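You operate a simulated robot arm through the tools that you are given. There is no shell and no other tool. Be economical: measure what you need, move in short steps, check, and stop when the job is done.

Carry out the task below with a simulated two-armed robot. There is one attempt and no reset: what you move stays moved.

## Task
Swap the faulty charger in the cradle for the grey one, set to 12 V.
Fine: the white strip is off and stays off till the swap is done; black charger on to the black mat; hold the grey one while you slide it to 12 V; then strip on so its lamp shows green.

Only the result counts: the job must be done as asked and must still hold three seconds after the hand-in. Knocking over, shifting, dropping, spilling or breaking anything else fails it.

## Robot
Two 7-joint arms with fingered hands on one trunk, on a base that drives. Base frame: it is fixed to the floor where the robot stands at the start and does not move with it; the origin is under the middle of the robot, x ahead of it, y to its left, z up. Lengths are in m, angles in rad, forces in N, time in s.
The left shoulder is at the start at [0.023, 0.214, 1.269], the right one opposite. With the tool pointing down near the work surface each hand reaches from about 0.1 to 0.56 m from the robot's upright axis, wherever it stands, measured 20 degrees to its own side. Places, roughly: black mat [0.5, -0.2, 0.8]; grey charger slide [0.4, -0.2, 0.9]; inside of the charger cradle [0.5, 0.3, 0.8]; white mains plug [0.5, 0.1, 0.8]; white strip switch [0.6, 0, 0.9]; yellow charger plug [0.5, 0.4, 0.8]. Payload 3.3 kg a hand.
Tool frame (each hand has its own): the origin (TCP) lies between the finger pads and is the grasp point; the fingertips stand 0.026 m ahead of it; z points along the fingers, y is the line along which they close. Largest opening 0.132 m; the body of the gripper starts 0.073 m behind the TCP. The gripper is a hand of 2 fingers: y runs from the thumb to the fingers, the wrist lies at [0, 0, -0.224] in the tool frame, and closing takes about 1.5 s.
Orientation is that of the tool frame in the base frame, as a unit quaternion [w, x, y, z]. With the fingers straight down and closing along the base's y, the tool's x points along the base's -x, its y along +y and its z along -z.

## Interface
- The arms move only by the tool apply_moves. It takes "left_steps", "right_steps" or both (then of equal length, played together; a hand with none holds still); each is a list of rows, each a list of 7 numbers: the shift along the base's x, y, z in m, then the turn, a rotation vector about the base's x, y, z in rad, then the finger opening in m, from 0 to 0.132. In form: [[tx, ty, tz, ax, ay, az, hand], ...]. A call has 1 to 20 rows; each row is the pose to reach, as a shift and turn from the pose commanded when the call began. A row lasts 0.2 s, in which the tool goes at most 0.05 m and 0.15 rad; a call with a longer step from one row to the next is refused whole, and so is a gripper value outside its range. Where a pose cannot be reached the arm comes as near as it can. A force on the tool above 90 N (or 10 N above the force at the start of the call, whichever is more), or a blocked arm, ends the call early, and 0.2 s more pass. Each finger travels about 0.153 m/s and halts on what it meets, pressing with about 27 N; the grip force reading is that of the motor and also rises with nothing between the fingers. The clock runs only during rows and for 0.2 s after the last one: add rows that repeat a pose to give the fingers time. It gives the time, the measured TCP pose, the force on the tool (base axes), the opening and the grip force at its end, in the units of the frame above (readings bear some noise), with the torque about the TCP (base axes, N m) and any sound that the robot's microphone picked up, and new pictures: "views" is both (left out), scene, wrist or none (wrist: the cameras of the hands that moved).
- Cameras (640 x 400 px; columns grow to the right, rows downward): "scene" is now at [0.0956, 0.0127, 1.4328]; the picture's right is [0.15, -0.99, -0.00], its down [-0.65, -0.10, -0.76] and it looks along [0.75, 0.12, -0.65] (base axes); focal length 254 px, centre (320, 200). "left" rides on the left gripper at [-0.066, -0.003, -0.099] in its tool frame; the picture's right is [0.04, -1.00, 0.00], its down [0.83, 0.03, -0.55] and it looks along [0.55, 0.02, 0.83] (tool axes); focal length 261 px, centre (320, 200). "right" rides on the right gripper at [0.066, -0.003, -0.099] in its tool frame; the picture's right is [0.04, 1.00, 0.00], its down [-0.83, 0.03, -0.55] and it looks along [-0.55, 0.02, 0.83] (tool axes); focal length 261 px, centre (320, 200). There is no depth. A picture from a camera that has moved, and an enlarged one, comes with that camera's place and axes in the base frame and with its lens.
- raise_lower(by): slides the trunk up (or, below 0, down) by that many m; the arms and the scene camera ride with it, the base frame stays. It gives what a move gives, with no picture.
- drive_base(legs): drives the robot by 1 to 6 legs, each [ahead, left, turn to the left] in m, m and rad, along the robot's own axes; the way and the turn of a leg run together, so that a leg with both is an arc; at most 1.5 m and 3.142 rad a leg. The arms and the cameras ride along, it lands a little off, and it stops where it bumps. It gives what a move gives, and a new picture of the scene camera.
- grasp_type(shape, hand): the hand has 2 fingers and takes this shape, open, in about a second: jaw (thumb against the fingers, like two jaws); tri (thumb and two fingers); tip (a fingertip pinch); poke (one finger out to press); point (the index stretched); flat (the hand flat); cup (the hand cupped); fist (a fist). The gripper value then closes the fingers along that shape, each until it touches; the sizes above hold for jaw. It gives what a move gives, with no picture.
- head_to(pan, tilt): turns the head with the scene camera to pan (to the left, within 1.501 rad either way) and tilt (down, from -0.506 to 1.204), counted from straight ahead of the robot. It gives what a move gives, and a new picture of the scene camera.
- inspect(camera, box): a new picture of the part [left, top, right, bottom] of that camera's present view, enlarged. It takes no simulated time.
- hand_in(): hands the job in; it is judged then, once.

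Work in short steps. Places have to be worked out from the pictures, the camera data and where the tool is seen: move nearer, look again, correct. Check each grasp and each placing, and mend what went wrong. You have 120 turns and 260 pictures in all, those below and enlarged ones among them. Open the grippers and draw the arms clear of the work before you hand the job in, unless the task says otherwise; then end with one line.

The tools are called after "Emit:" as name(argument=value, ...) on one line, values as JSON. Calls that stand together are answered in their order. apply_moves: Moves the arms, as the interface text tells. Its arguments: {"type":"object","properties":{"left_steps":{"type":"array","items":{"type":"array","items":{"type":"number"}}},"right_steps":{"type":"array","items":{"type":"array","items":{"type":"number"}}},"views":{"type":"string","enum":["both","scene","wrist","none"]}},"required":[]} The other tools are called the same way: raise_lower (by) slides the trunk up or down; grasp_type (shape, hand) gives the hand a shape; drive_base (legs) drives the base; head_to (pan, tilt) turns the head that bears the scene camera; inspect (camera, box) takes an enlarged picture of a part of a camera's view; hand_in () hands the job in.

At the start:

```text
t: 0.0
left_position: [0.4269, 0.1607, 1.2096]
left_ee_rot: [0.0, 0.001, 1.0, 0.0]
left_force: [0.3, 0.4, -0.4]
left_moment: [0.0, 0.01, -0.02]
left_gripper_width: 0.1318
left_finger_force: 0.0
left_shape: jaw
right_position: [0.4404, -0.2231, 1.1722]
right_ee_rot: [0.0, 0.001, 1.0, -0.001]
right_force: [-0.3, -0.1, -0.3]
right_moment: [0.02, -0.01, 0.01]
right_gripper_width: 0.1318
right_finger_force: 0.1
right_shape: jaw
trunk travel left (down, up): [-0.55, 0.211]
robot x, y, heading: [0.0006, 0.0029, -0.001]
head pan, tilt: [0.154, 0.714]
```

scene: 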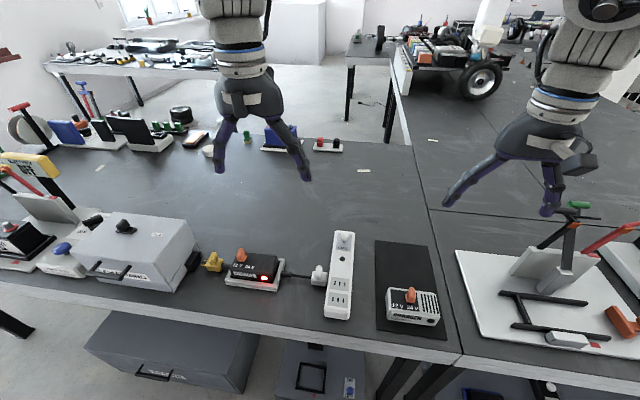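
right: 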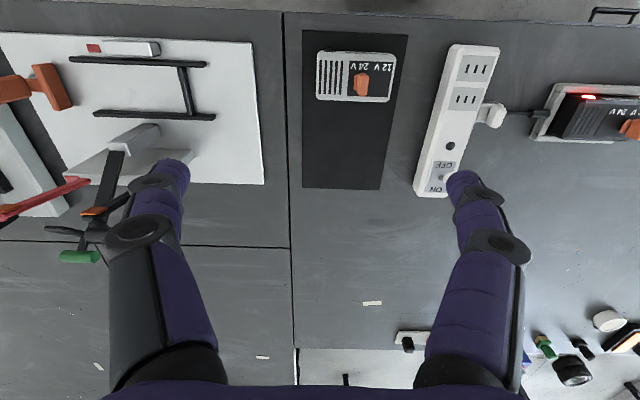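
left: 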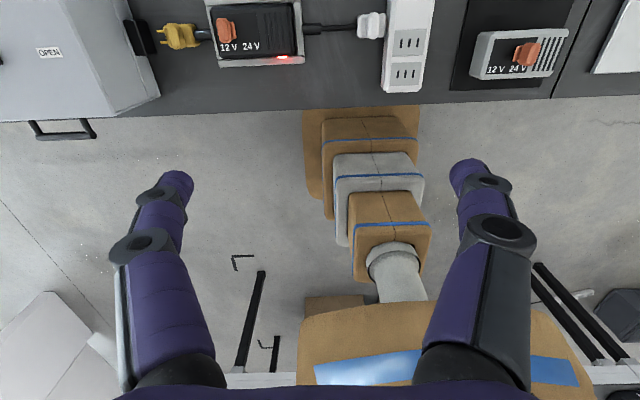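

I start with enlarged looks at the cradle, plugs, strip and grey charger.

Emit:
inspect(camera="scene", box=[190, 220, 350, 320])

Emit:
inspect(camera="scene", box=[310, 220, 470, 340])

Emit:
inspect(camera="left", box=[120, 0, 440, 120])

Emit:
inspect(camera="right", box=[290, 20, 640, 210])

```text
4.00 times, centred on (270, 270) of scene
camera zoom: at [0.0956, 0.0127, 1.4328], right [0.15, -0.99, 0.0], down [-0.65, -0.1, -0.76], along [0.75, 0.12, -0.65], focal length 1015 px, centre (520, -80)
```

zoom: 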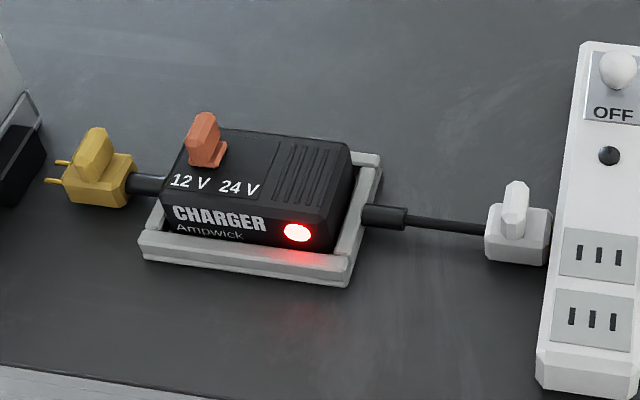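

```text
3.33 times, centred on (390, 280) of scene
camera zoom: at [0.0956, 0.0127, 1.4328], right [0.15, -0.99, 0.0], down [-0.65, -0.1, -0.76], along [0.75, 0.12, -0.65], focal length 846 px, centre (87, -67)
```

zoom: 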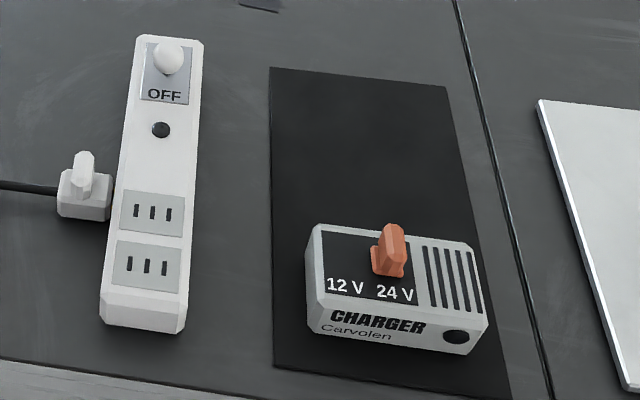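

```text
2.00 times, centred on (280, 60) of left
camera zoom: at [0.4919, 0.1579, 1.3084], right [-0.04, -1.0, 0.0], down [-0.83, 0.03, 0.55], along [-0.55, 0.02, -0.83], focal length 521 px, centre (400, 480)
```

zoom: 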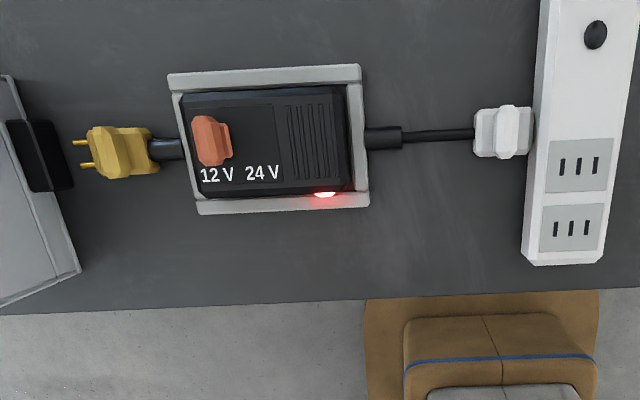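

```text
1.83 times, centred on (465, 115) of right
camera zoom: at [0.3743, -0.2269, 1.2719], right [-0.04, 1.0, 0.0], down [0.83, 0.03, 0.55], along [0.55, 0.02, -0.83], focal length 477 px, centre (55, 355)
```

zoom: 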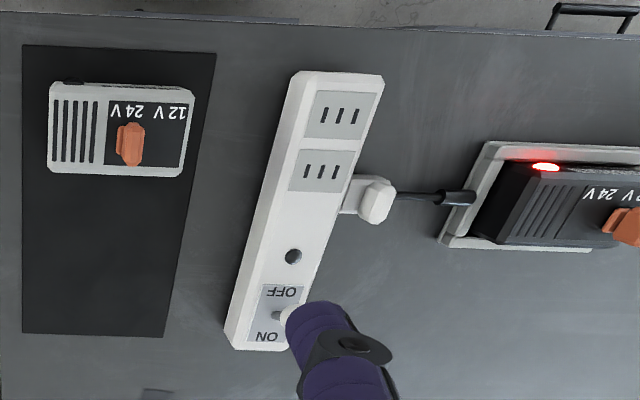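

The grey charger is on the mat at about x 0.405–0.46, y −0.11 to −0.225, with its slide at 24 V. The cradle centre is about (0.489, 0.261). I'll lower the left wrist camera to look at the leads, the plugs and the cradle.

Emit:
apply_moves(left_steps=[[0.03, 0, -0.04, 0, 0, 0, 0.132], [0.06, 0, -0.08, 0, 0, 0, 0.132], [0.09, 0, -0.12, 0, 0, 0, 0.132], [0.12, 0, -0.16, 0, 0, 0, 0.132], [0.14, 0, -0.2, 0, 0, 0, 0.132]], views="wrist")

```text
t: 1.2
left_position: [0.5222, 0.1372, 1.0347]
left_ee_rot: [-0.001, 0.0, 1.0, -0.001]
left_force: [0.1, 0.7, -0.7]
left_moment: [-0.02, 0.01, -0.01]
left_gripper_width: 0.1318
left_finger_force: 0.1
left_shape: jaw
left hand out of reach, approached as far as the arm can: row 4, 5
right_position: [0.4416, -0.2242, 1.1733]
right_ee_rot: [0.0, 0.0, 1.0, -0.001]
right_force: [0.1, 0.4, 0.1]
right_moment: [0.0, 0.02, -0.02]
right_gripper_width: 0.132
right_finger_force: 0.0
right_shape: jaw
trunk travel left (down, up): [-0.55, 0.211]
robot x, y, heading: [-0.0025, 0.003, -0.002]
head pan, tilt: [0.154, 0.714]
camera left: at [0.5891, 0.1346, 1.1348], right [-0.04, -1.0, 0.0], down [-0.83, 0.03, 0.55], along [-0.55, 0.02, -0.83], focal length 261 px, centre (320, 200)
```

left: 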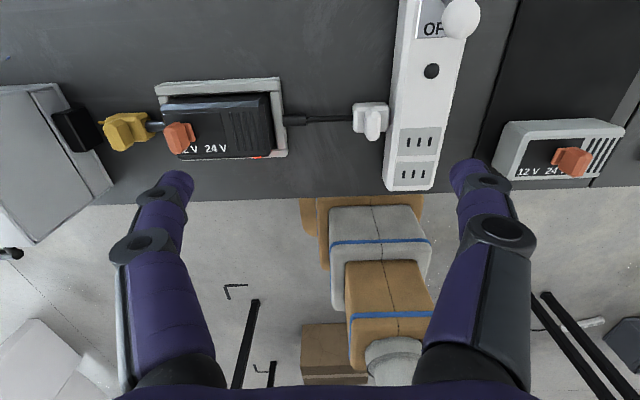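

Emit:
inspect(camera="left", box=[50, 50, 290, 200])

Emit:
inspect(camera="left", box=[270, 0, 510, 200])

```text
2.67 times, centred on (170, 125) of left
camera zoom: at [0.5891, 0.1346, 1.1348], right [-0.04, -1.0, 0.0], down [-0.83, 0.03, 0.55], along [-0.55, 0.02, -0.83], focal length 695 px, centre (720, 400)
```

zoom: 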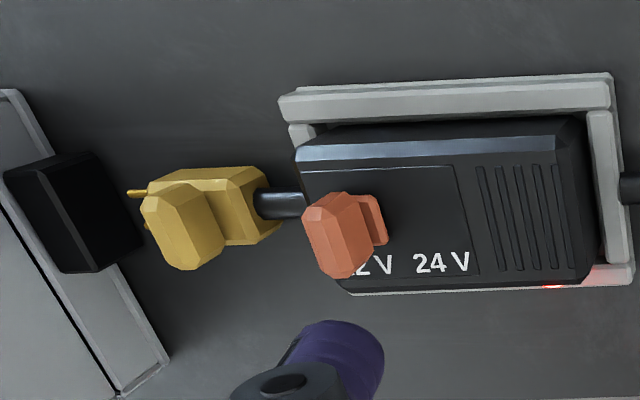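

```text
2.00 times, centred on (390, 100) of left
camera zoom: at [0.5891, 0.1346, 1.1348], right [-0.04, -1.0, 0.0], down [-0.83, 0.03, 0.55], along [-0.55, 0.02, -0.83], focal length 521 px, centre (180, 400)
```

zoom: 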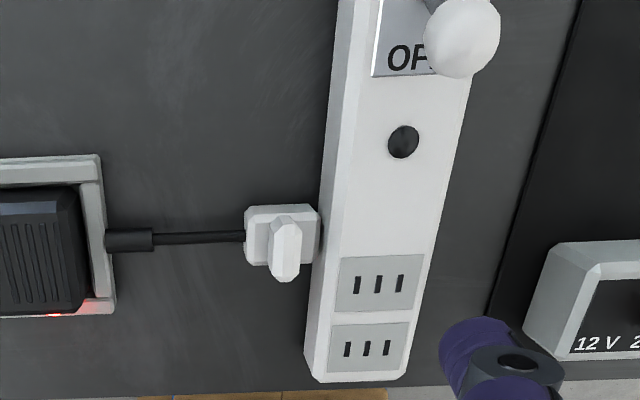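

The white plug sits in the strip's side. The yellow plug's pins are bare, just short of the box's black socket. I'll look at the cradle's left side from closer.

Emit:
apply_moves(left_steps=[[-0.01, 0.04, -0.02, 0, 0, 0, 0.132], [-0.02, 0.08, -0.04, 0, 0, 0, 0.132], [-0.03, 0.12, -0.06, 0, 0, 0, 0.132], [-0.04, 0.16, -0.06, 0, 0, 0, 0.132], [-0.04, 0.16, -0.06, 0, 0, 0, 0.132]], views="wrist")

Emit:
head_to(pan=0.5, tilt=0.9)

```text
t: 2.4
left_position: [0.4795, 0.297, 0.9773]
left_ee_rot: [0.0, 0.0, 1.0, 0.0]
left_force: [0.1, 0.7, 0.5]
left_moment: [0.0, 0.0, -0.03]
left_gripper_width: 0.1318
left_finger_force: 0.1
left_shape: jaw
right_position: [0.4414, -0.2235, 1.1727]
right_ee_rot: [0.0, 0.001, 1.0, 0.0]
right_force: [0.6, -0.8, -0.8]
right_moment: [0.01, 0.0, 0.01]
right_gripper_width: 0.1321
right_finger_force: 0.0
right_shape: jaw
trunk travel left (down, up): [-0.55, 0.211]
robot x, y, heading: [-0.0011, 0.0002, -0.0]
head pan, tilt: [0.154, 0.714]
camera left: at [0.546, 0.2943, 1.0759], right [-0.04, -1.0, 0.0], down [-0.83, 0.03, 0.55], along [-0.55, 0.02, -0.83], focal length 261 px, centre (320, 200)
```

left: 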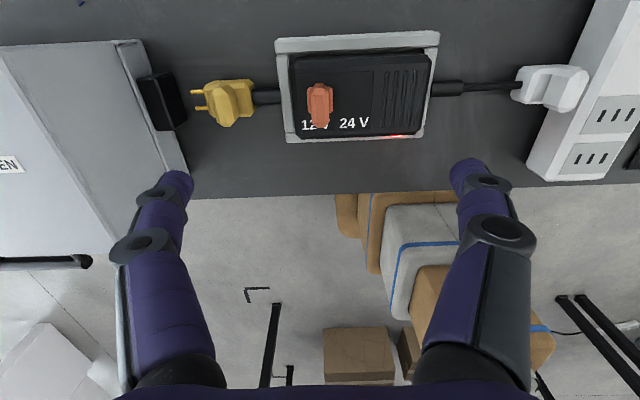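

```text
t: 3.2
left_position: [0.4802, 0.2969, 0.9771]
left_ee_rot: [0.001, 0.0, 1.0, -0.001]
left_force: [-0.5, 0.7, 0.1]
left_moment: [0.03, 0.01, 0.01]
left_gripper_width: 0.1318
left_finger_force: 0.1
left_shape: jaw
right_position: [0.4395, -0.2229, 1.1729]
right_ee_rot: [-0.001, 0.001, 1.0, 0.0]
right_force: [-0.8, 0.4, 0.7]
right_moment: [-0.01, 0.02, -0.03]
right_gripper_width: 0.132
right_finger_force: 0.0
right_shape: jaw
trunk travel left (down, up): [-0.55, 0.211]
robot x, y, heading: [0.0001, 0.0008, -0.001]
head pan, tilt: [0.499, 0.901]
camera scene: at [0.0786, 0.0359, 1.4178], right [0.48, -0.88, 0.0], down [-0.69, -0.37, -0.62], along [0.55, 0.3, -0.78], focal length 254 px, centre (320, 200)
```

scene: 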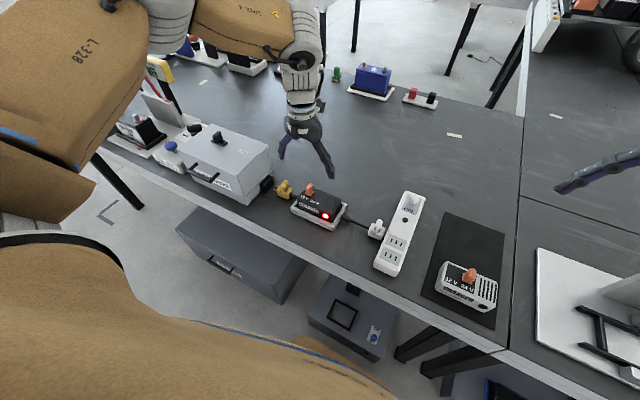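

Emit:
inspect(camera="left", box=[130, 20, 290, 140])

Emit:
inspect(camera="left", box=[270, 20, 460, 150])

Emit:
inspect(camera="scene", box=[170, 120, 400, 260])

```text
3.33 times, centred on (210, 80) of left
camera zoom: at [0.5459, 0.2945, 1.0759], right [-0.04, -1.0, 0.0], down [-0.83, 0.03, 0.55], along [-0.55, 0.02, -0.83], focal length 869 px, centre (687, 600)
```

zoom: 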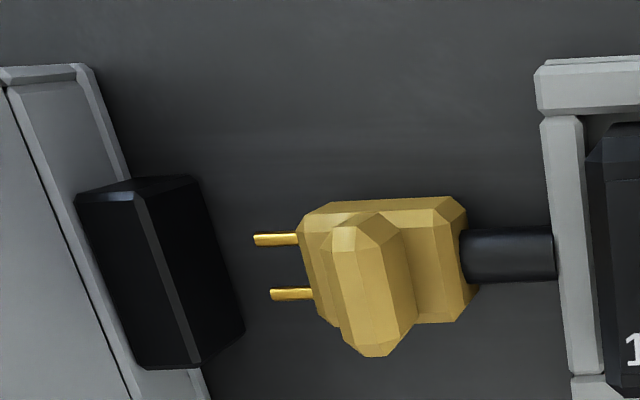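

```text
3.08 times, centred on (365, 85) of left
camera zoom: at [0.5459, 0.2945, 1.0759], right [-0.04, -1.0, 0.0], down [-0.83, 0.03, 0.55], along [-0.55, 0.02, -0.83], focal length 802 px, centre (182, 554)
```

zoom: 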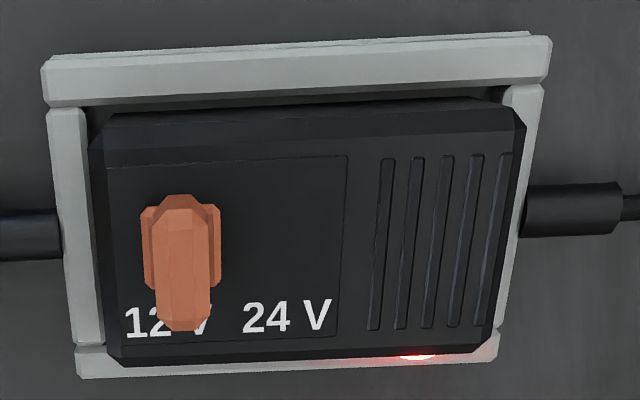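

```text
2.78 times, centred on (285, 190) of scene
camera zoom: at [0.0786, 0.0359, 1.4178], right [0.48, -0.88, 0.0], down [-0.69, -0.37, -0.62], along [0.55, 0.3, -0.78], focal length 706 px, centre (417, 228)
```

zoom: 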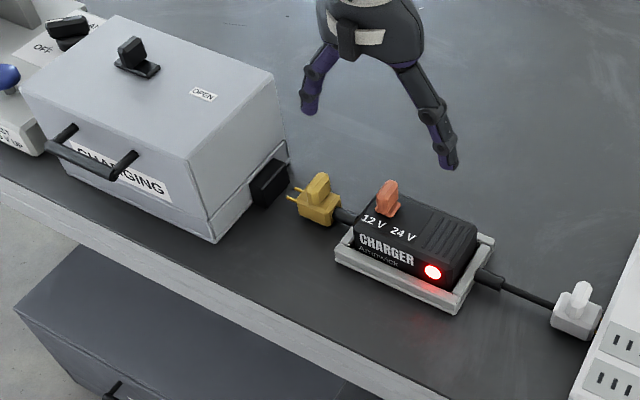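

Both leads come out of the cradle itself, so the charger just lifts out. The slide has to move from 24 V to 12 V, about 0.03 m towards +y. I'll turn both hands +90° so the fingers close along x: the right above the grey charger's vent half, the left up and inward.

Emit:
apply_moves(right_steps=[[0, 0, 0, 0, 0, 0.145, 0.132], [0, 0, 0, 0, 0, 0.29, 0.132], [0, 0, -0.02, 0, 0, 0.435, 0.132], [0, 0.005, -0.04, 0, 0, 0.58, 0.132], [0, 0.01, -0.06, 0, 0, 0.725, 0.132], [0, 0.015, -0.08, 0, 0, 0.87, 0.132], [0, 0.02, -0.1, 0, 0, 1.015, 0.132], [-0.005, 0.023, -0.12, 0, 0, 1.16, 0.132], [-0.008, 0.023, -0.13, 0, 0, 1.305, 0.132], [-0.008, 0.023, -0.14, 0, 0, 1.45, 0.132], [-0.008, 0.023, -0.15, 0, 0, 1.571, 0.132], [-0.008, 0.023, -0.15, 0, 0, 1.571, 0.132]], left_steps=[[0, 0, 0.02, 0, 0, 0, 0.132], [0, 0, 0.04, 0, 0, 0.145, 0.132], [-0.01, -0.02, 0.06, 0, 0, 0.29, 0.132], [-0.02, -0.04, 0.08, 0, 0, 0.435, 0.132], [-0.03, -0.06, 0.1, 0, 0, 0.58, 0.132], [-0.04, -0.08, 0.12, 0, 0, 0.725, 0.132], [-0.05, -0.1, 0.13, 0, 0, 0.87, 0.132], [-0.06, -0.12, 0.13, 0, 0, 1.015, 0.132], [-0.06, -0.14, 0.13, 0, 0, 1.16, 0.132], [-0.06, -0.15, 0.13, 0, 0, 1.305, 0.132], [-0.06, -0.16, 0.13, 0, 0, 1.45, 0.132], [-0.06, -0.16, 0.13, 0, 0, 1.571, 0.132]], views="wrist")

Emit:
head_to(pan=-0.2, tilt=0.9)

```text
t: 5.8
left_position: [0.4206, 0.1396, 1.1071]
left_ee_rot: [-0.001, 0.708, -0.706, 0.0]
left_force: [0.8, 0.1, -0.3]
left_moment: [0.02, -0.01, 0.02]
left_gripper_width: 0.1317
left_finger_force: 0.2
left_shape: jaw
right_position: [0.4336, -0.1998, 1.0228]
right_ee_rot: [0.0, 0.707, -0.707, 0.001]
right_force: [-0.5, -1.3, -1.1]
right_moment: [0.01, 0.01, 0.02]
right_gripper_width: 0.132
right_finger_force: 0.2
right_shape: jaw
trunk travel left (down, up): [-0.55, 0.211]
robot x, y, heading: [-0.0004, -0.0003, 0.002]
head pan, tilt: [0.499, 0.901]
camera right: at [0.4347, -0.2668, 1.1219], right [-1.0, -0.04, 0.0], down [-0.03, 0.83, 0.55], along [-0.02, 0.55, -0.83], focal length 261 px, centre (320, 200)
camera left: at [0.4238, 0.2047, 1.2054], right [1.0, -0.04, 0.0], down [-0.03, -0.83, 0.55], along [-0.02, -0.55, -0.83], focal length 261 px, centre (320, 200)
```

right: 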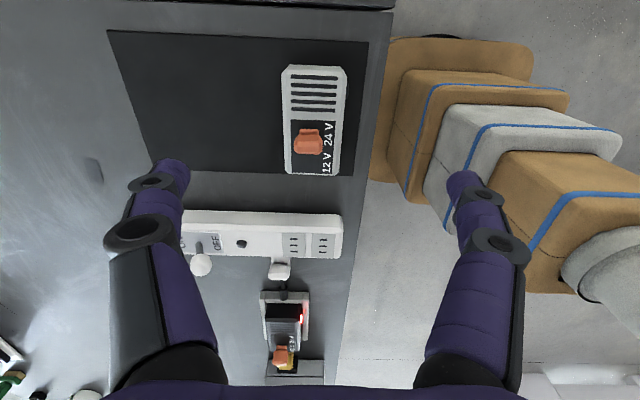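
left: 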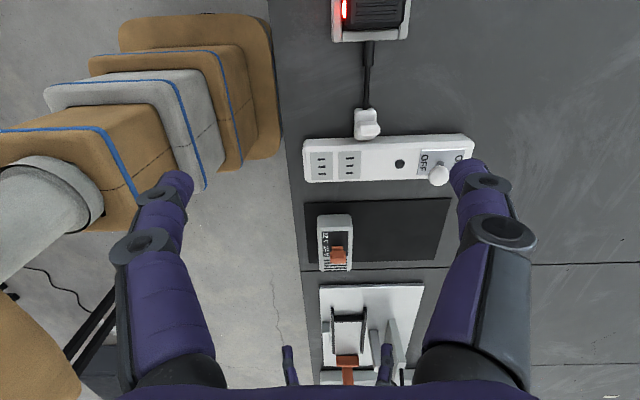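

```text
t: 6.9
left_position: [0.4216, 0.1388, 1.1068]
left_ee_rot: [0.0, 0.707, -0.707, 0.0]
left_force: [0.4, 0.5, 0.8]
left_moment: [-0.01, -0.01, 0.03]
left_gripper_width: 0.1316
left_finger_force: 0.1
left_shape: jaw
right_position: [0.4323, -0.201, 1.0223]
right_ee_rot: [0.0, -0.707, 0.708, 0.0]
right_force: [-0.3, -0.3, 0.2]
right_moment: [0.0, -0.01, 0.03]
right_gripper_width: 0.1322
right_finger_force: 0.1
right_shape: jaw
trunk travel left (down, up): [-0.55, 0.211]
robot x, y, heading: [0.0008, -0.0015, 0.004]
head pan, tilt: [-0.201, 0.901]
camera scene: at [0.0862, -0.0151, 1.4177], right [-0.2, -0.98, 0.0], down [-0.77, 0.16, -0.62], along [0.61, -0.12, -0.78], focal length 254 px, centre (320, 200)
```

scene: 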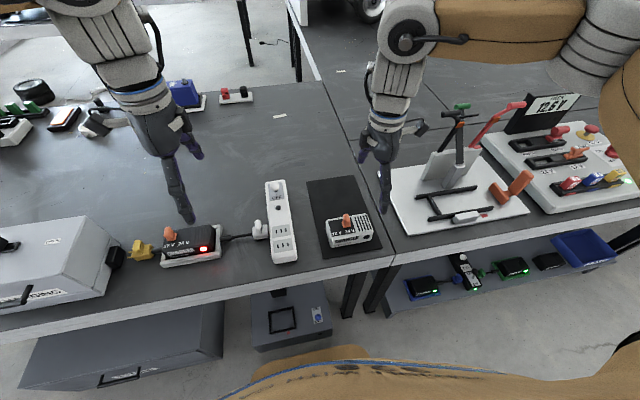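

The grey charger spans about x 0.408–0.468, y −0.234 to −0.12, with its knob near (0.438, −0.16). I'll lower the right hand over its vent half, stopping above it to check.

Emit:
apply_moves(right_steps=[[0.002, -0.002, -0.04, 0, 0, 0, 0.132], [0.004, -0.004, -0.08, 0, 0, 0, 0.132], [0.005, -0.004, -0.12, 0, 0, 0, 0.132], [0.005, -0.004, -0.12, 0, 0, 0, 0.11]], views="both")

Emit:
inspect(camera="scene", box=[290, 150, 430, 270])

```text
t: 7.9
left_position: [0.4212, 0.1406, 1.1071]
left_ee_rot: [0.0, 0.708, -0.707, 0.0]
left_force: [-0.1, 0.4, 0.8]
left_moment: [-0.03, 0.02, 0.0]
left_gripper_width: 0.1321
left_finger_force: 0.0
left_shape: jaw
right_position: [0.4376, -0.2033, 0.9004]
right_ee_rot: [0.001, -0.707, 0.707, 0.0]
right_force: [-0.4, 0.3, -0.5]
right_moment: [0.01, 0.0, 0.0]
right_gripper_width: 0.1101
right_finger_force: 0.1
right_shape: jaw
trunk travel left (down, up): [-0.55, 0.211]
robot x, y, heading: [-0.0011, -0.0053, 0.001]
head pan, tilt: [-0.201, 0.901]
camera scene: at [0.0858, -0.0149, 1.4178], right [-0.2, -0.98, 0.0], down [-0.77, 0.16, -0.62], along [0.61, -0.12, -0.78], focal length 254 px, centre (320, 200)
camera right: at [0.4386, -0.27, 1.0], right [-1.0, -0.04, 0.0], down [-0.03, 0.83, 0.55], along [-0.02, 0.55, -0.83], focal length 261 px, centre (320, 200)
```

scene: 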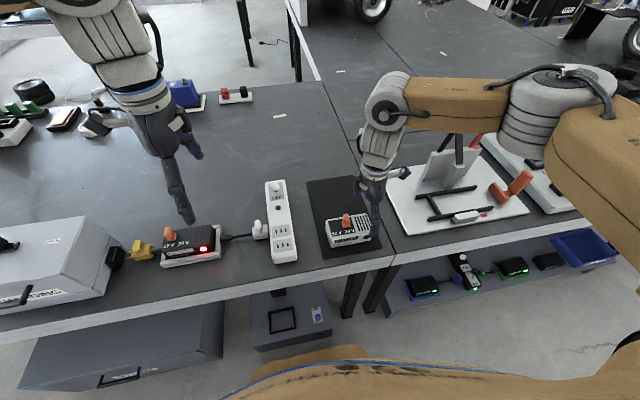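
right: 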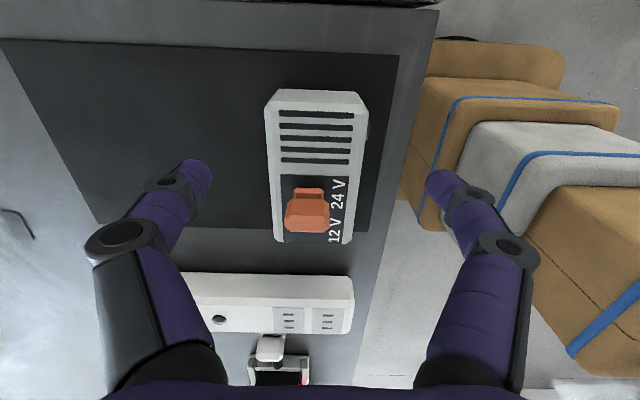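

```text
3.33 times, centred on (360, 210) of scene
camera zoom: at [0.0858, -0.0149, 1.4178], right [-0.2, -0.98, 0.0], down [-0.77, 0.16, -0.62], along [0.61, -0.12, -0.78], focal length 846 px, centre (187, 167)
```

zoom: 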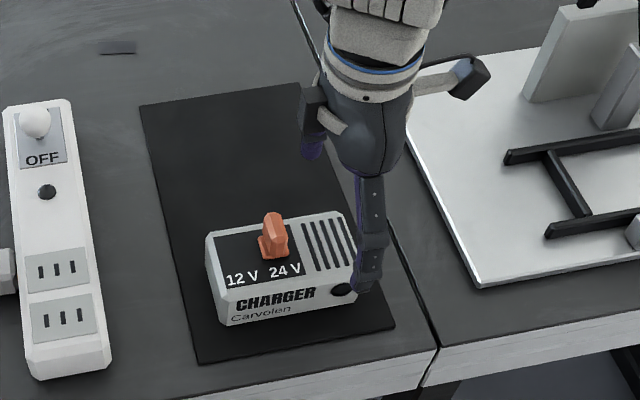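

The fingers straddle the vent half with the knob clear, so I'll descend to TCP z ≈ 0.838 and close.

Emit:
apply_moves(right_steps=[[0.001, -0.001, -0.03, 0, 0, 0, 0.11], [0.002, -0.002, -0.062, 0, 0, 0, 0.11], [0.002, -0.002, -0.062, 0, 0, 0, 0.09], [0.002, -0.002, -0.062, 0, 0, 0, 0.06], [0.002, -0.002, -0.062, 0, 0, 0, 0.03], [0.002, -0.002, -0.062, 0, 0, 0, 0.03], [0.002, -0.002, -0.062, 0, 0, 0, 0.03]], views="wrist")

Emit:
inspect(camera="scene", box=[290, 150, 430, 270])

```text
t: 9.5
left_position: [0.4211, 0.1386, 1.1071]
left_ee_rot: [0.0, 0.707, -0.707, 0.001]
left_force: [-0.2, -0.8, 0.3]
left_moment: [0.03, 0.0, 0.04]
left_gripper_width: 0.1319
left_finger_force: 0.0
left_shape: jaw
right_position: [0.4399, -0.2062, 0.8397]
right_ee_rot: [0.0, -0.707, 0.708, -0.001]
right_force: [1.3, -0.2, -0.9]
right_moment: [0.01, -0.04, -0.02]
right_gripper_width: 0.061
right_finger_force: 27.2
right_shape: jaw
trunk travel left (down, up): [-0.55, 0.211]
robot x, y, heading: [0.001, -0.0011, -0.002]
head pan, tilt: [-0.201, 0.901]
camera right: at [0.4416, -0.2731, 0.9389], right [-1.0, -0.04, 0.0], down [-0.03, 0.83, 0.55], along [-0.02, 0.55, -0.83], focal length 261 px, centre (320, 200)
```

right: 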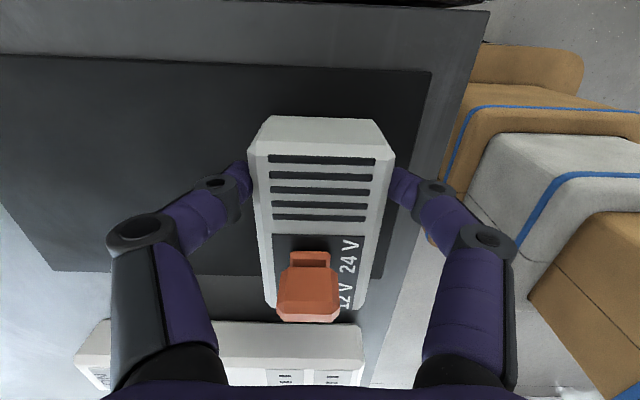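

```text
3.33 times, centred on (360, 210) of scene
camera zoom: at [0.0864, -0.0153, 1.4177], right [-0.2, -0.98, 0.0], down [-0.77, 0.16, -0.62], along [0.61, -0.12, -0.78], focal length 846 px, centre (187, 167)
```

zoom: 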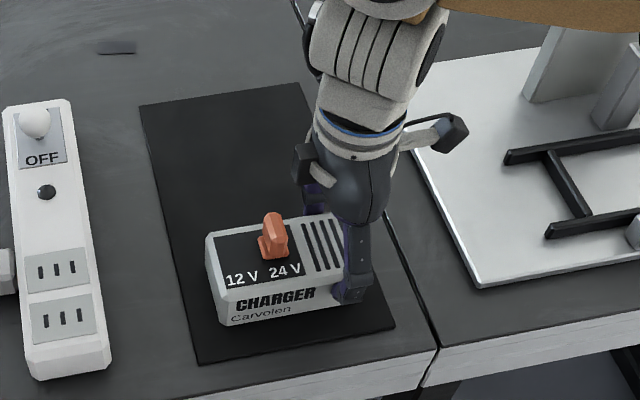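

The right hand holds the grey charger (width 0.061, 27 N). The knob is a fin at about (0.437, −0.157), from z ≈ 0.85 to 0.89. I'll bring the left hand in tilted so its body stays on the +y side, pausing 8 cm short of the knob.

Emit:
apply_moves(left_steps=[[0.002, -0.035, 0, -0.15, 0, 0, 0.1], [0.004, -0.07, -0.02, -0.3, 0, 0, 0.06], [0.006, -0.105, -0.04, -0.45, 0, 0, 0.06], [0.008, -0.14, -0.07, -0.6, 0, 0, 0.06], [0.01, -0.175, -0.1, -0.6, 0, 0, 0.06], [0.013, -0.21, -0.13, -0.6, 0, 0, 0.06], [0.016, -0.245, -0.155, -0.6, 0, 0, 0.06], [0.016, -0.245, -0.155, -0.6, 0, 0, 0.06]], views="both")

Emit:
inspect(camera="scene", box=[260, 120, 440, 270])

```text
t: 11.3
left_position: [0.4373, -0.1059, 0.9535]
left_ee_rot: [0.208, 0.676, -0.675, 0.209]
left_force: [0.7, 0.3, -0.2]
left_moment: [-0.01, 0.0, -0.04]
left_gripper_width: 0.0605
left_finger_force: 0.1
left_shape: jaw
right_position: [0.4403, -0.205, 0.8415]
right_ee_rot: [0.0, 0.707, -0.707, 0.0]
right_force: [0.0, -0.6, 0.3]
right_moment: [-0.02, 0.0, -0.02]
right_gripper_width: 0.0608
right_finger_force: 27.0
right_shape: jaw
trunk travel left (down, up): [-0.55, 0.211]
robot x, y, heading: [-0.0009, -0.0024, 0.001]
head pan, tilt: [-0.201, 0.901]
camera scene: at [0.0865, -0.0145, 1.4177], right [-0.2, -0.98, 0.0], down [-0.77, 0.16, -0.62], along [0.61, -0.12, -0.78], focal length 254 px, centre (320, 200)
camera left: at [0.4399, 0.004, 0.9972], right [1.0, -0.03, 0.02], down [-0.03, -0.37, 0.93], along [-0.02, -0.93, -0.38], focal length 261 px, centre (320, 200)
```

scene: 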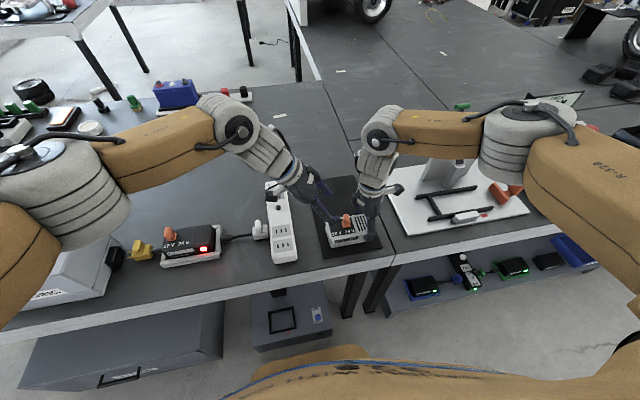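
left: 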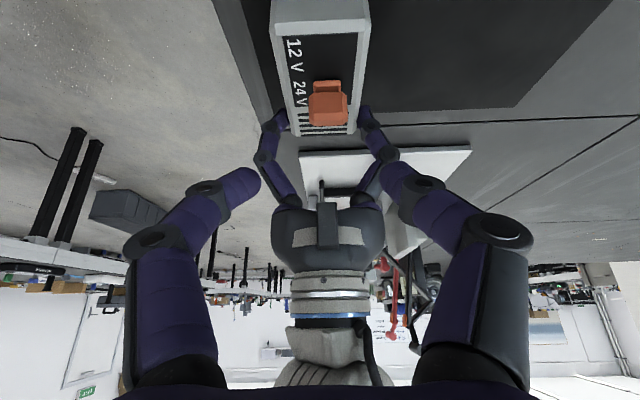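

```text
2.67 times, centred on (350, 195) of scene
camera zoom: at [0.0865, -0.0145, 1.4177], right [-0.2, -0.98, 0.0], down [-0.77, 0.16, -0.62], along [0.61, -0.12, -0.78], focal length 677 px, centre (240, 213)
```

zoom: 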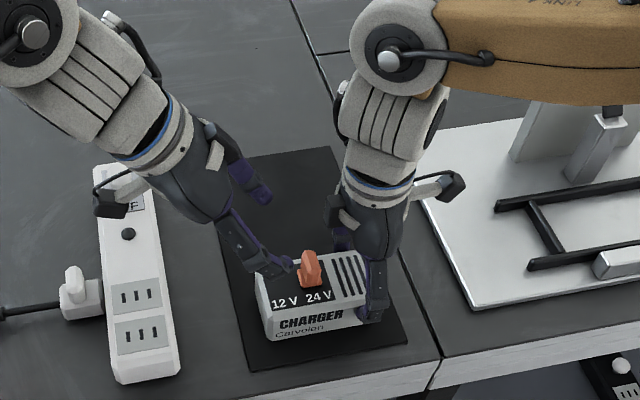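

The knob is centred for the left fingers to within about 5 mm in x. I'll move in along the tool axis and pinch the fin.

Emit:
apply_moves(left_steps=[[0.002, -0.017, -0.024, 0, 0, 0, 0.06], [0.005, -0.034, -0.048, 0, 0, 0, 0.06], [0.005, -0.051, -0.0715, 0, 0, 0, 0.06], [0.005, -0.051, -0.0715, 0, 0, 0, 0.06]], views="wrist")

Emit:
inspect(camera="scene", box=[260, 120, 440, 270])

```text
t: 12.5
left_position: [0.4664, -0.1141, 0.8833]
left_ee_rot: [0.197, 0.698, -0.654, 0.215]
left_force: [-0.4, -0.2, 0.0]
left_moment: [-0.02, -0.02, -0.01]
left_gripper_width: 0.06
left_finger_force: 0.1
left_shape: jaw
left hand out of reach, approached as far as the arm can: row 3, 4
right_position: [0.4404, -0.2065, 0.8393]
right_ee_rot: [-0.001, -0.707, 0.707, 0.0]
right_force: [-0.4, 0.3, 0.4]
right_moment: [-0.02, -0.01, 0.01]
right_gripper_width: 0.0611
right_finger_force: 27.0
right_shape: jaw
trunk travel left (down, up): [-0.55, 0.211]
robot x, y, heading: [-0.003, 0.0033, 0.002]
head pan, tilt: [-0.201, 0.901]
stopped in row 4 (left hand): the arm was blocked; the commanded pose is now the measured one
camera left: at [0.4622, -0.0037, 0.9291], right [1.0, 0.03, 0.03], down [-0.02, -0.38, 0.92], along [0.04, -0.92, -0.38], focal length 261 px, centre (320, 200)
```

left: 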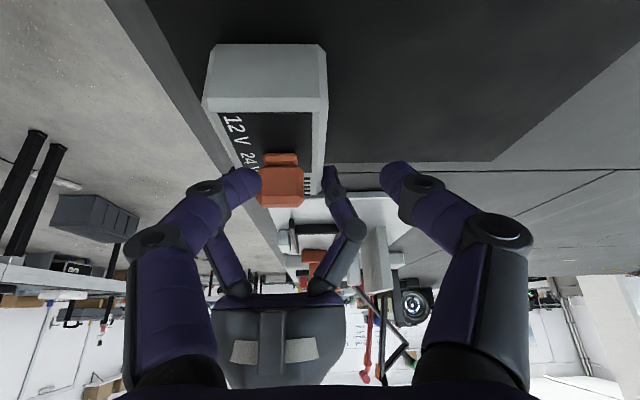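

```text
2.67 times, centred on (350, 195) of scene
camera zoom: at [0.0865, -0.0151, 1.4177], right [-0.2, -0.98, 0.0], down [-0.77, 0.16, -0.62], along [0.61, -0.12, -0.78], focal length 677 px, centre (240, 213)
```

zoom: 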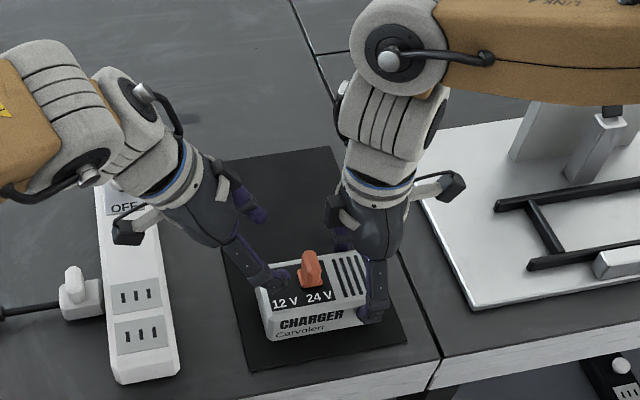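

The left arm hit its reach limit there, so I'll back it off. Then I'll lift the grey charger a little in the right hand and bring it towards the middle, where the left hand works comfortably.

Emit:
apply_moves(left_steps=[[-0.005, 0.02, 0.03, 0, 0, -0.02, 0.06], [-0.015, 0.04, 0.06, 0, 0, -0.04, 0.06], [-0.025, 0.06, 0.09, 0, 0, -0.06, 0.06], [-0.0294, 0.08, 0.12, -0.007, 0.005, -0.065, 0.06], [-0.0294, 0.094, 0.15, -0.007, 0.005, -0.065, 0.06]], views="none")

Emit:
apply_moves(right_steps=[[0, 0, 0.01, 0, 0, 0, 0.03], [0, 0, 0.02, 0, 0, 0, 0.03], [0, 0, 0.03, 0, 0, 0, 0.03], [0, 0, 0.03, 0, 0, 0, 0.03]], views="both")

```text
t: 13.7
left_position: [0.4319, -0.0222, 1.0329]
left_ee_rot: [-0.209, -0.673, 0.678, -0.209]
left_force: [0.7, -0.1, -0.4]
left_moment: [-0.01, 0.02, 0.01]
left_gripper_width: 0.06
left_finger_force: 0.2
left_shape: jaw
right_position: [0.4388, -0.2059, 0.8391]
right_ee_rot: [0.0, -0.707, 0.707, 0.0]
right_force: [-0.3, -0.4, -1.1]
right_moment: [-0.02, 0.0, -0.04]
right_gripper_width: 0.0609
right_finger_force: 27.0
right_shape: jaw
trunk travel left (down, up): [-0.55, 0.211]
robot x, y, heading: [-0.0013, -0.0026, 0.001]
head pan, tilt: [-0.201, 0.901]
```

```text
t: 14.7
left_position: [0.433, -0.0226, 1.032]
left_ee_rot: [-0.209, -0.674, 0.678, -0.209]
left_force: [0.5, 0.9, 0.5]
left_moment: [-0.01, 0.0, -0.02]
left_gripper_width: 0.0599
left_finger_force: 0.0
left_shape: jaw
right_position: [0.4397, -0.2069, 0.8685]
right_ee_rot: [-0.001, -0.707, 0.707, 0.0]
right_force: [-0.8, 0.2, -3.9]
right_moment: [-0.15, -0.02, 0.0]
right_gripper_width: 0.0608
right_finger_force: 27.0
right_shape: jaw
trunk travel left (down, up): [-0.55, 0.211]
robot x, y, heading: [-0.0002, 0.0001, 0.004]
head pan, tilt: [-0.201, 0.901]
camera scene: at [0.0867, -0.0154, 1.4177], right [-0.2, -0.98, 0.0], down [-0.77, 0.16, -0.62], along [0.61, -0.12, -0.78], focal length 254 px, centre (320, 200)
camera right: at [0.4419, -0.2732, 0.9686], right [-1.0, -0.04, 0.0], down [-0.03, 0.83, 0.55], along [-0.02, 0.55, -0.83], focal length 261 px, centre (320, 200)
```

scene: 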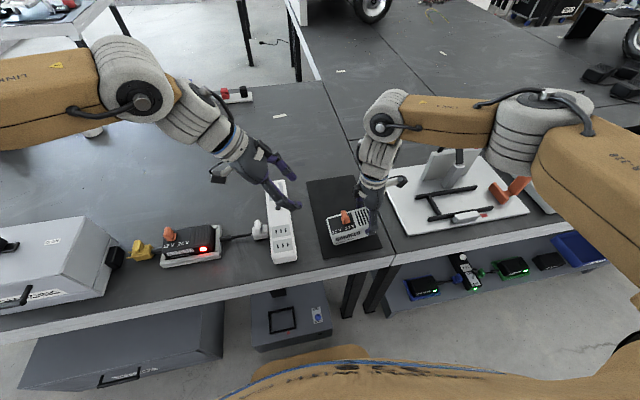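
right: 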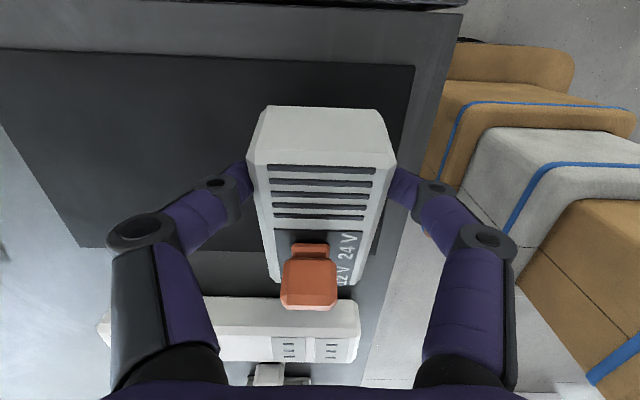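

The off-centre grip let the +y end droop slightly. I'll set it back down and regrip nearer the middle, at y ≈ −0.187.

Emit:
apply_moves(right_steps=[[0, 0, -0.015, 0, 0, 0, 0.03], [0, 0, -0.028, 0, 0, 0, 0.03], [0, 0, -0.028, 0, 0, 0, 0.06], [0, 0, -0.028, 0, 0, 0, 0.08], [0, 0, -0.028, 0, 0, 0, 0.08], [0, 0.019, -0.033, 0, 0, 0, 0.08], [0, 0.019, -0.036, 0, 0, 0, 0.08], [0, 0.019, -0.036, 0, 0, 0, 0.03], [0, 0.019, -0.036, 0, 0, 0, 0.03], [0, 0.019, -0.036, 0, 0, 0, 0.03], [0, 0.019, -0.036, 0, 0, 0, 0.03]], views="wrist")

Emit:
inspect(camera="scene", box=[290, 150, 430, 270])

```text
t: 17.1
left_position: [0.4326, -0.0226, 1.0322]
left_ee_rot: [-0.209, -0.673, 0.678, -0.208]
left_force: [0.0, -0.7, 0.0]
left_moment: [0.02, -0.02, 0.01]
left_gripper_width: 0.0599
left_finger_force: 0.0
left_shape: jaw
right_position: [0.439, -0.1869, 0.8328]
right_ee_rot: [0.0, 0.707, -0.707, 0.0]
right_force: [0.7, -0.2, -0.3]
right_moment: [-0.02, -0.02, -0.02]
right_gripper_width: 0.0609
right_finger_force: 26.9
right_shape: jaw
trunk travel left (down, up): [-0.55, 0.211]
robot x, y, heading: [-0.0, 0.0022, -0.003]
head pan, tilt: [-0.201, 0.901]
camera right: at [0.4411, -0.2543, 0.932], right [-1.0, -0.04, 0.0], down [-0.03, 0.83, 0.55], along [-0.02, 0.55, -0.83], focal length 261 px, centre (320, 200)
```

right: 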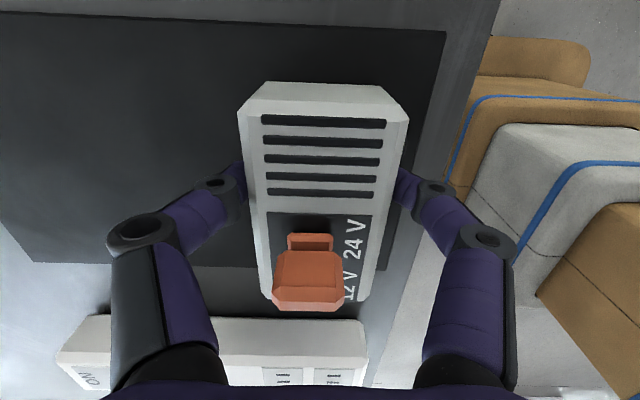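

```text
3.33 times, centred on (360, 210) of scene
camera zoom: at [0.0864, -0.0153, 1.4177], right [-0.2, -0.98, 0.0], down [-0.77, 0.16, -0.62], along [0.61, -0.12, -0.78], focal length 846 px, centre (187, 167)
```

zoom: 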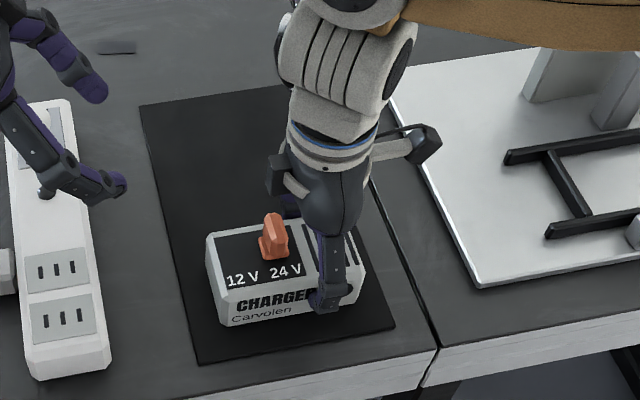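

Regripped, and the charger hasn't moved. I'll lift 9 cm and shift it towards the middle.

Emit:
apply_moves(right_steps=[[0, 0, 0.02, 0, 0, 0, 0.03], [0, 0, 0.05, 0, 0, 0, 0.03], [-0.004, 0.02, 0.08, 0, 0, 0, 0.03], [-0.01, 0.045, 0.09, 0, 0, 0, 0.03], [-0.012, 0.055, 0.09, 0, 0, 0, 0.03], [-0.012, 0.055, 0.09, 0, 0, 0, 0.03]], views="both")

Emit:
inspect(camera="left", box=[200, 0, 440, 200])

Emit:
inspect(camera="scene", box=[260, 120, 440, 270])

```text
t: 18.5
left_position: [0.4326, -0.0223, 1.0332]
left_ee_rot: [-0.209, -0.673, 0.677, -0.21]
left_force: [0.3, 0.5, 0.7]
left_moment: [-0.01, -0.01, -0.03]
left_gripper_width: 0.06
left_finger_force: 0.1
left_shape: jaw
right_position: [0.4282, -0.1323, 0.9227]
right_ee_rot: [0.0, -0.706, 0.708, 0.001]
right_force: [0.2, -0.7, -4.3]
right_moment: [-0.09, -0.04, -0.02]
right_gripper_width: 0.0609
right_finger_force: 27.3
right_shape: jaw
trunk travel left (down, up): [-0.55, 0.211]
robot x, y, heading: [-0.0002, -0.0038, -0.001]
head pan, tilt: [-0.201, 0.901]
camera scene: at [0.0865, -0.0153, 1.4177], right [-0.2, -0.98, 0.0], down [-0.77, 0.16, -0.62], along [0.61, -0.12, -0.78], focal length 254 px, centre (320, 200)
camera right: at [0.4292, -0.1997, 1.0217], right [-1.0, -0.04, 0.0], down [-0.03, 0.83, 0.55], along [-0.02, 0.55, -0.83], focal length 261 px, centre (320, 200)
```

scene: 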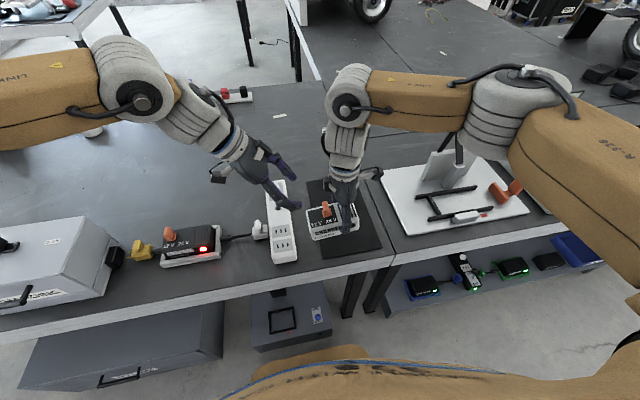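
right: 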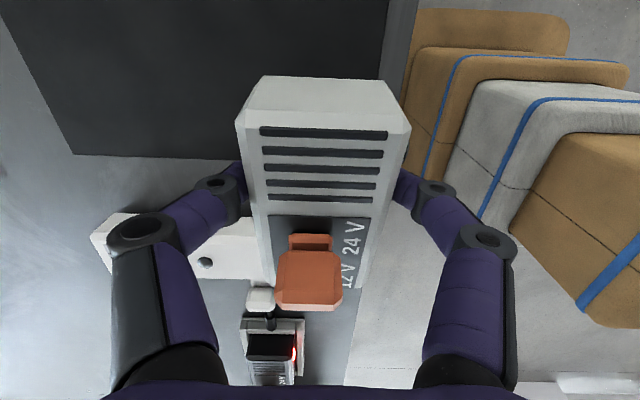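

```text
2.00 times, centred on (320, 100) of left
camera zoom: at [0.4366, 0.0871, 1.0768], right [1.0, -0.04, 0.02], down [-0.04, -0.37, 0.93], along [-0.03, -0.93, -0.38], focal length 521 px, centre (320, 400)
```

zoom: 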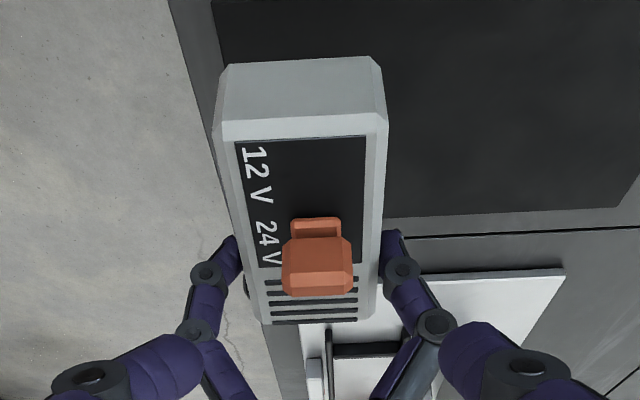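

```text
2.67 times, centred on (350, 195) of scene
camera zoom: at [0.0865, -0.0153, 1.4177], right [-0.2, -0.98, 0.0], down [-0.77, 0.16, -0.62], along [0.61, -0.12, -0.78], focal length 677 px, centre (240, 213)
```

zoom: 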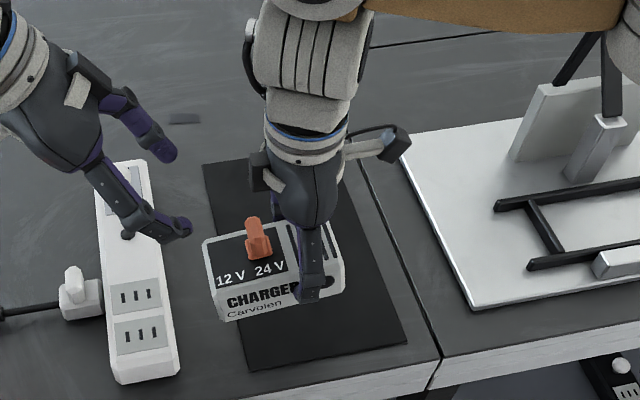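

The knob is now near (0.431, −0.10), z 0.945–0.98, and the left hand can reach it. I'll move in with a narrow opening.

Emit:
apply_moves(left_steps=[[-0.001, -0.02, -0.016, 0, 0, 0, 0.046], [-0.0016, -0.045, -0.035, 0, 0, 0, 0.046], [-0.0016, -0.065, -0.055, 0, 0, 0, 0.046], [-0.0016, -0.075, -0.063, 0, 0, 0, 0.046], [-0.0016, -0.075, -0.063, 0, 0, 0, 0.046]], views="wrist")

Emit:
inspect(camera="scene", box=[280, 150, 400, 250])

```text
t: 19.7
left_position: [0.4327, -0.0982, 0.9717]
left_ee_rot: [-0.208, -0.674, 0.678, -0.209]
left_force: [-0.1, -0.3, 0.3]
left_moment: [-0.02, -0.01, -0.02]
left_gripper_width: 0.0463
left_finger_force: 0.0
left_shape: jaw
right_position: [0.4269, -0.1331, 0.9227]
right_ee_rot: [0.0, 0.708, -0.707, -0.001]
right_force: [0.7, -1.0, -4.1]
right_moment: [-0.04, -0.05, -0.04]
right_gripper_width: 0.0609
right_finger_force: 27.2
right_shape: jaw
trunk travel left (down, up): [-0.55, 0.211]
robot x, y, heading: [0.0003, -0.0005, -0.003]
head pan, tilt: [-0.201, 0.901]
camera left: at [0.4362, 0.012, 1.0152], right [1.0, -0.04, 0.02], down [-0.04, -0.37, 0.93], along [-0.03, -0.93, -0.38], focal length 261 px, centre (320, 200)
```

left: 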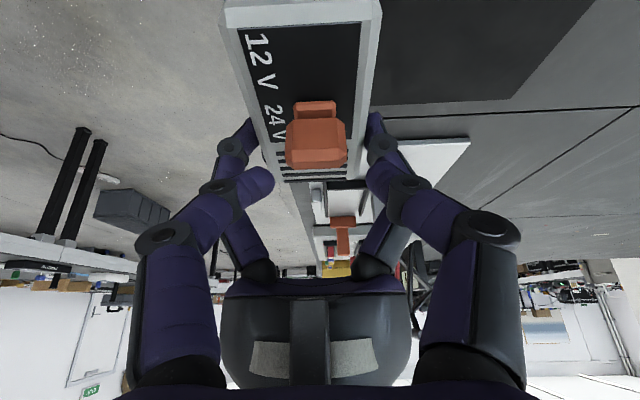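

```text
4.00 times, centred on (340, 200) of scene
camera zoom: at [0.0866, -0.0152, 1.4177], right [-0.2, -0.98, 0.0], down [-0.77, 0.16, -0.62], along [0.61, -0.12, -0.78], focal length 1015 px, centre (240, 200)
```

zoom: 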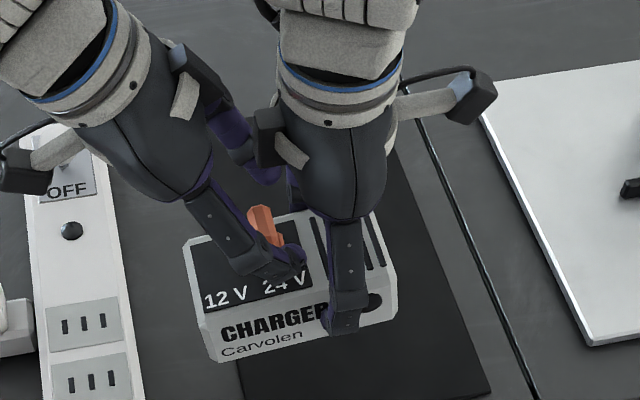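

The fin is centred between the fingers, though I'm gripping it high. I'll go 5 mm lower and close.

Emit:
apply_moves(left_steps=[[0, -0.001, -0.006, 0, 0, 0, 0.046], [0, -0.001, -0.006, 0, 0, 0, 0.03], [0, -0.001, -0.006, 0, 0, 0, 0.005], [0, -0.001, -0.006, 0, 0, 0, 0.005], [0, -0.001, -0.006, 0, 0, 0, 0.005]], views="wrist")

Emit:
inspect(camera="scene", box=[280, 150, 400, 250])

```text
t: 20.9
left_position: [0.4329, -0.0985, 0.9655]
left_ee_rot: [-0.209, -0.673, 0.678, -0.209]
left_force: [0.1, -0.6, 0.9]
left_moment: [-0.01, -0.02, 0.0]
left_gripper_width: 0.003
left_finger_force: 26.7
left_shape: jaw
right_position: [0.4271, -0.1331, 0.9227]
right_ee_rot: [0.0, -0.707, 0.707, 0.001]
right_force: [-1.3, 0.8, -5.0]
right_moment: [-0.11, 0.01, 0.01]
right_gripper_width: 0.0611
right_finger_force: 27.5
right_shape: jaw
trunk travel left (down, up): [-0.55, 0.211]
robot x, y, heading: [0.0006, -0.0014, 0.002]
head pan, tilt: [-0.201, 0.901]
camera left: at [0.4367, 0.0111, 1.0097], right [1.0, -0.04, 0.02], down [-0.04, -0.37, 0.93], along [-0.03, -0.93, -0.38], focal length 261 px, centre (320, 200)
```

left: 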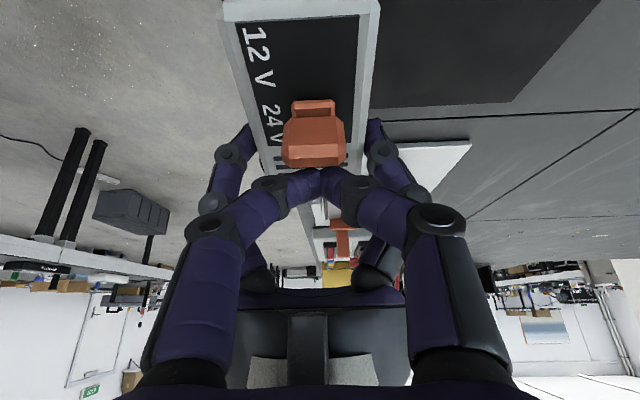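

```text
4.00 times, centred on (340, 200) of scene
camera zoom: at [0.0865, -0.0153, 1.4177], right [-0.2, -0.98, 0.0], down [-0.77, 0.16, -0.62], along [0.61, -0.12, -0.78], focal length 1015 px, centre (240, 200)
```

zoom: 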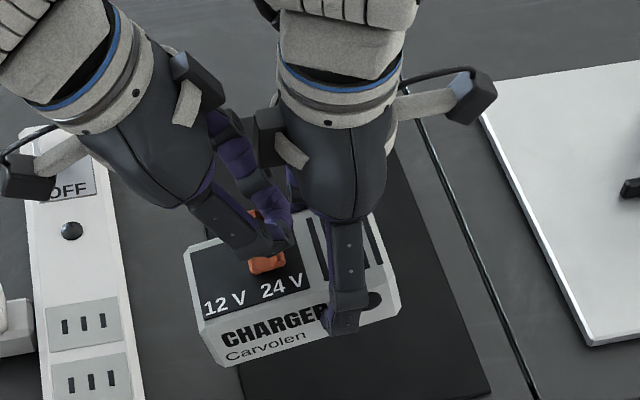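

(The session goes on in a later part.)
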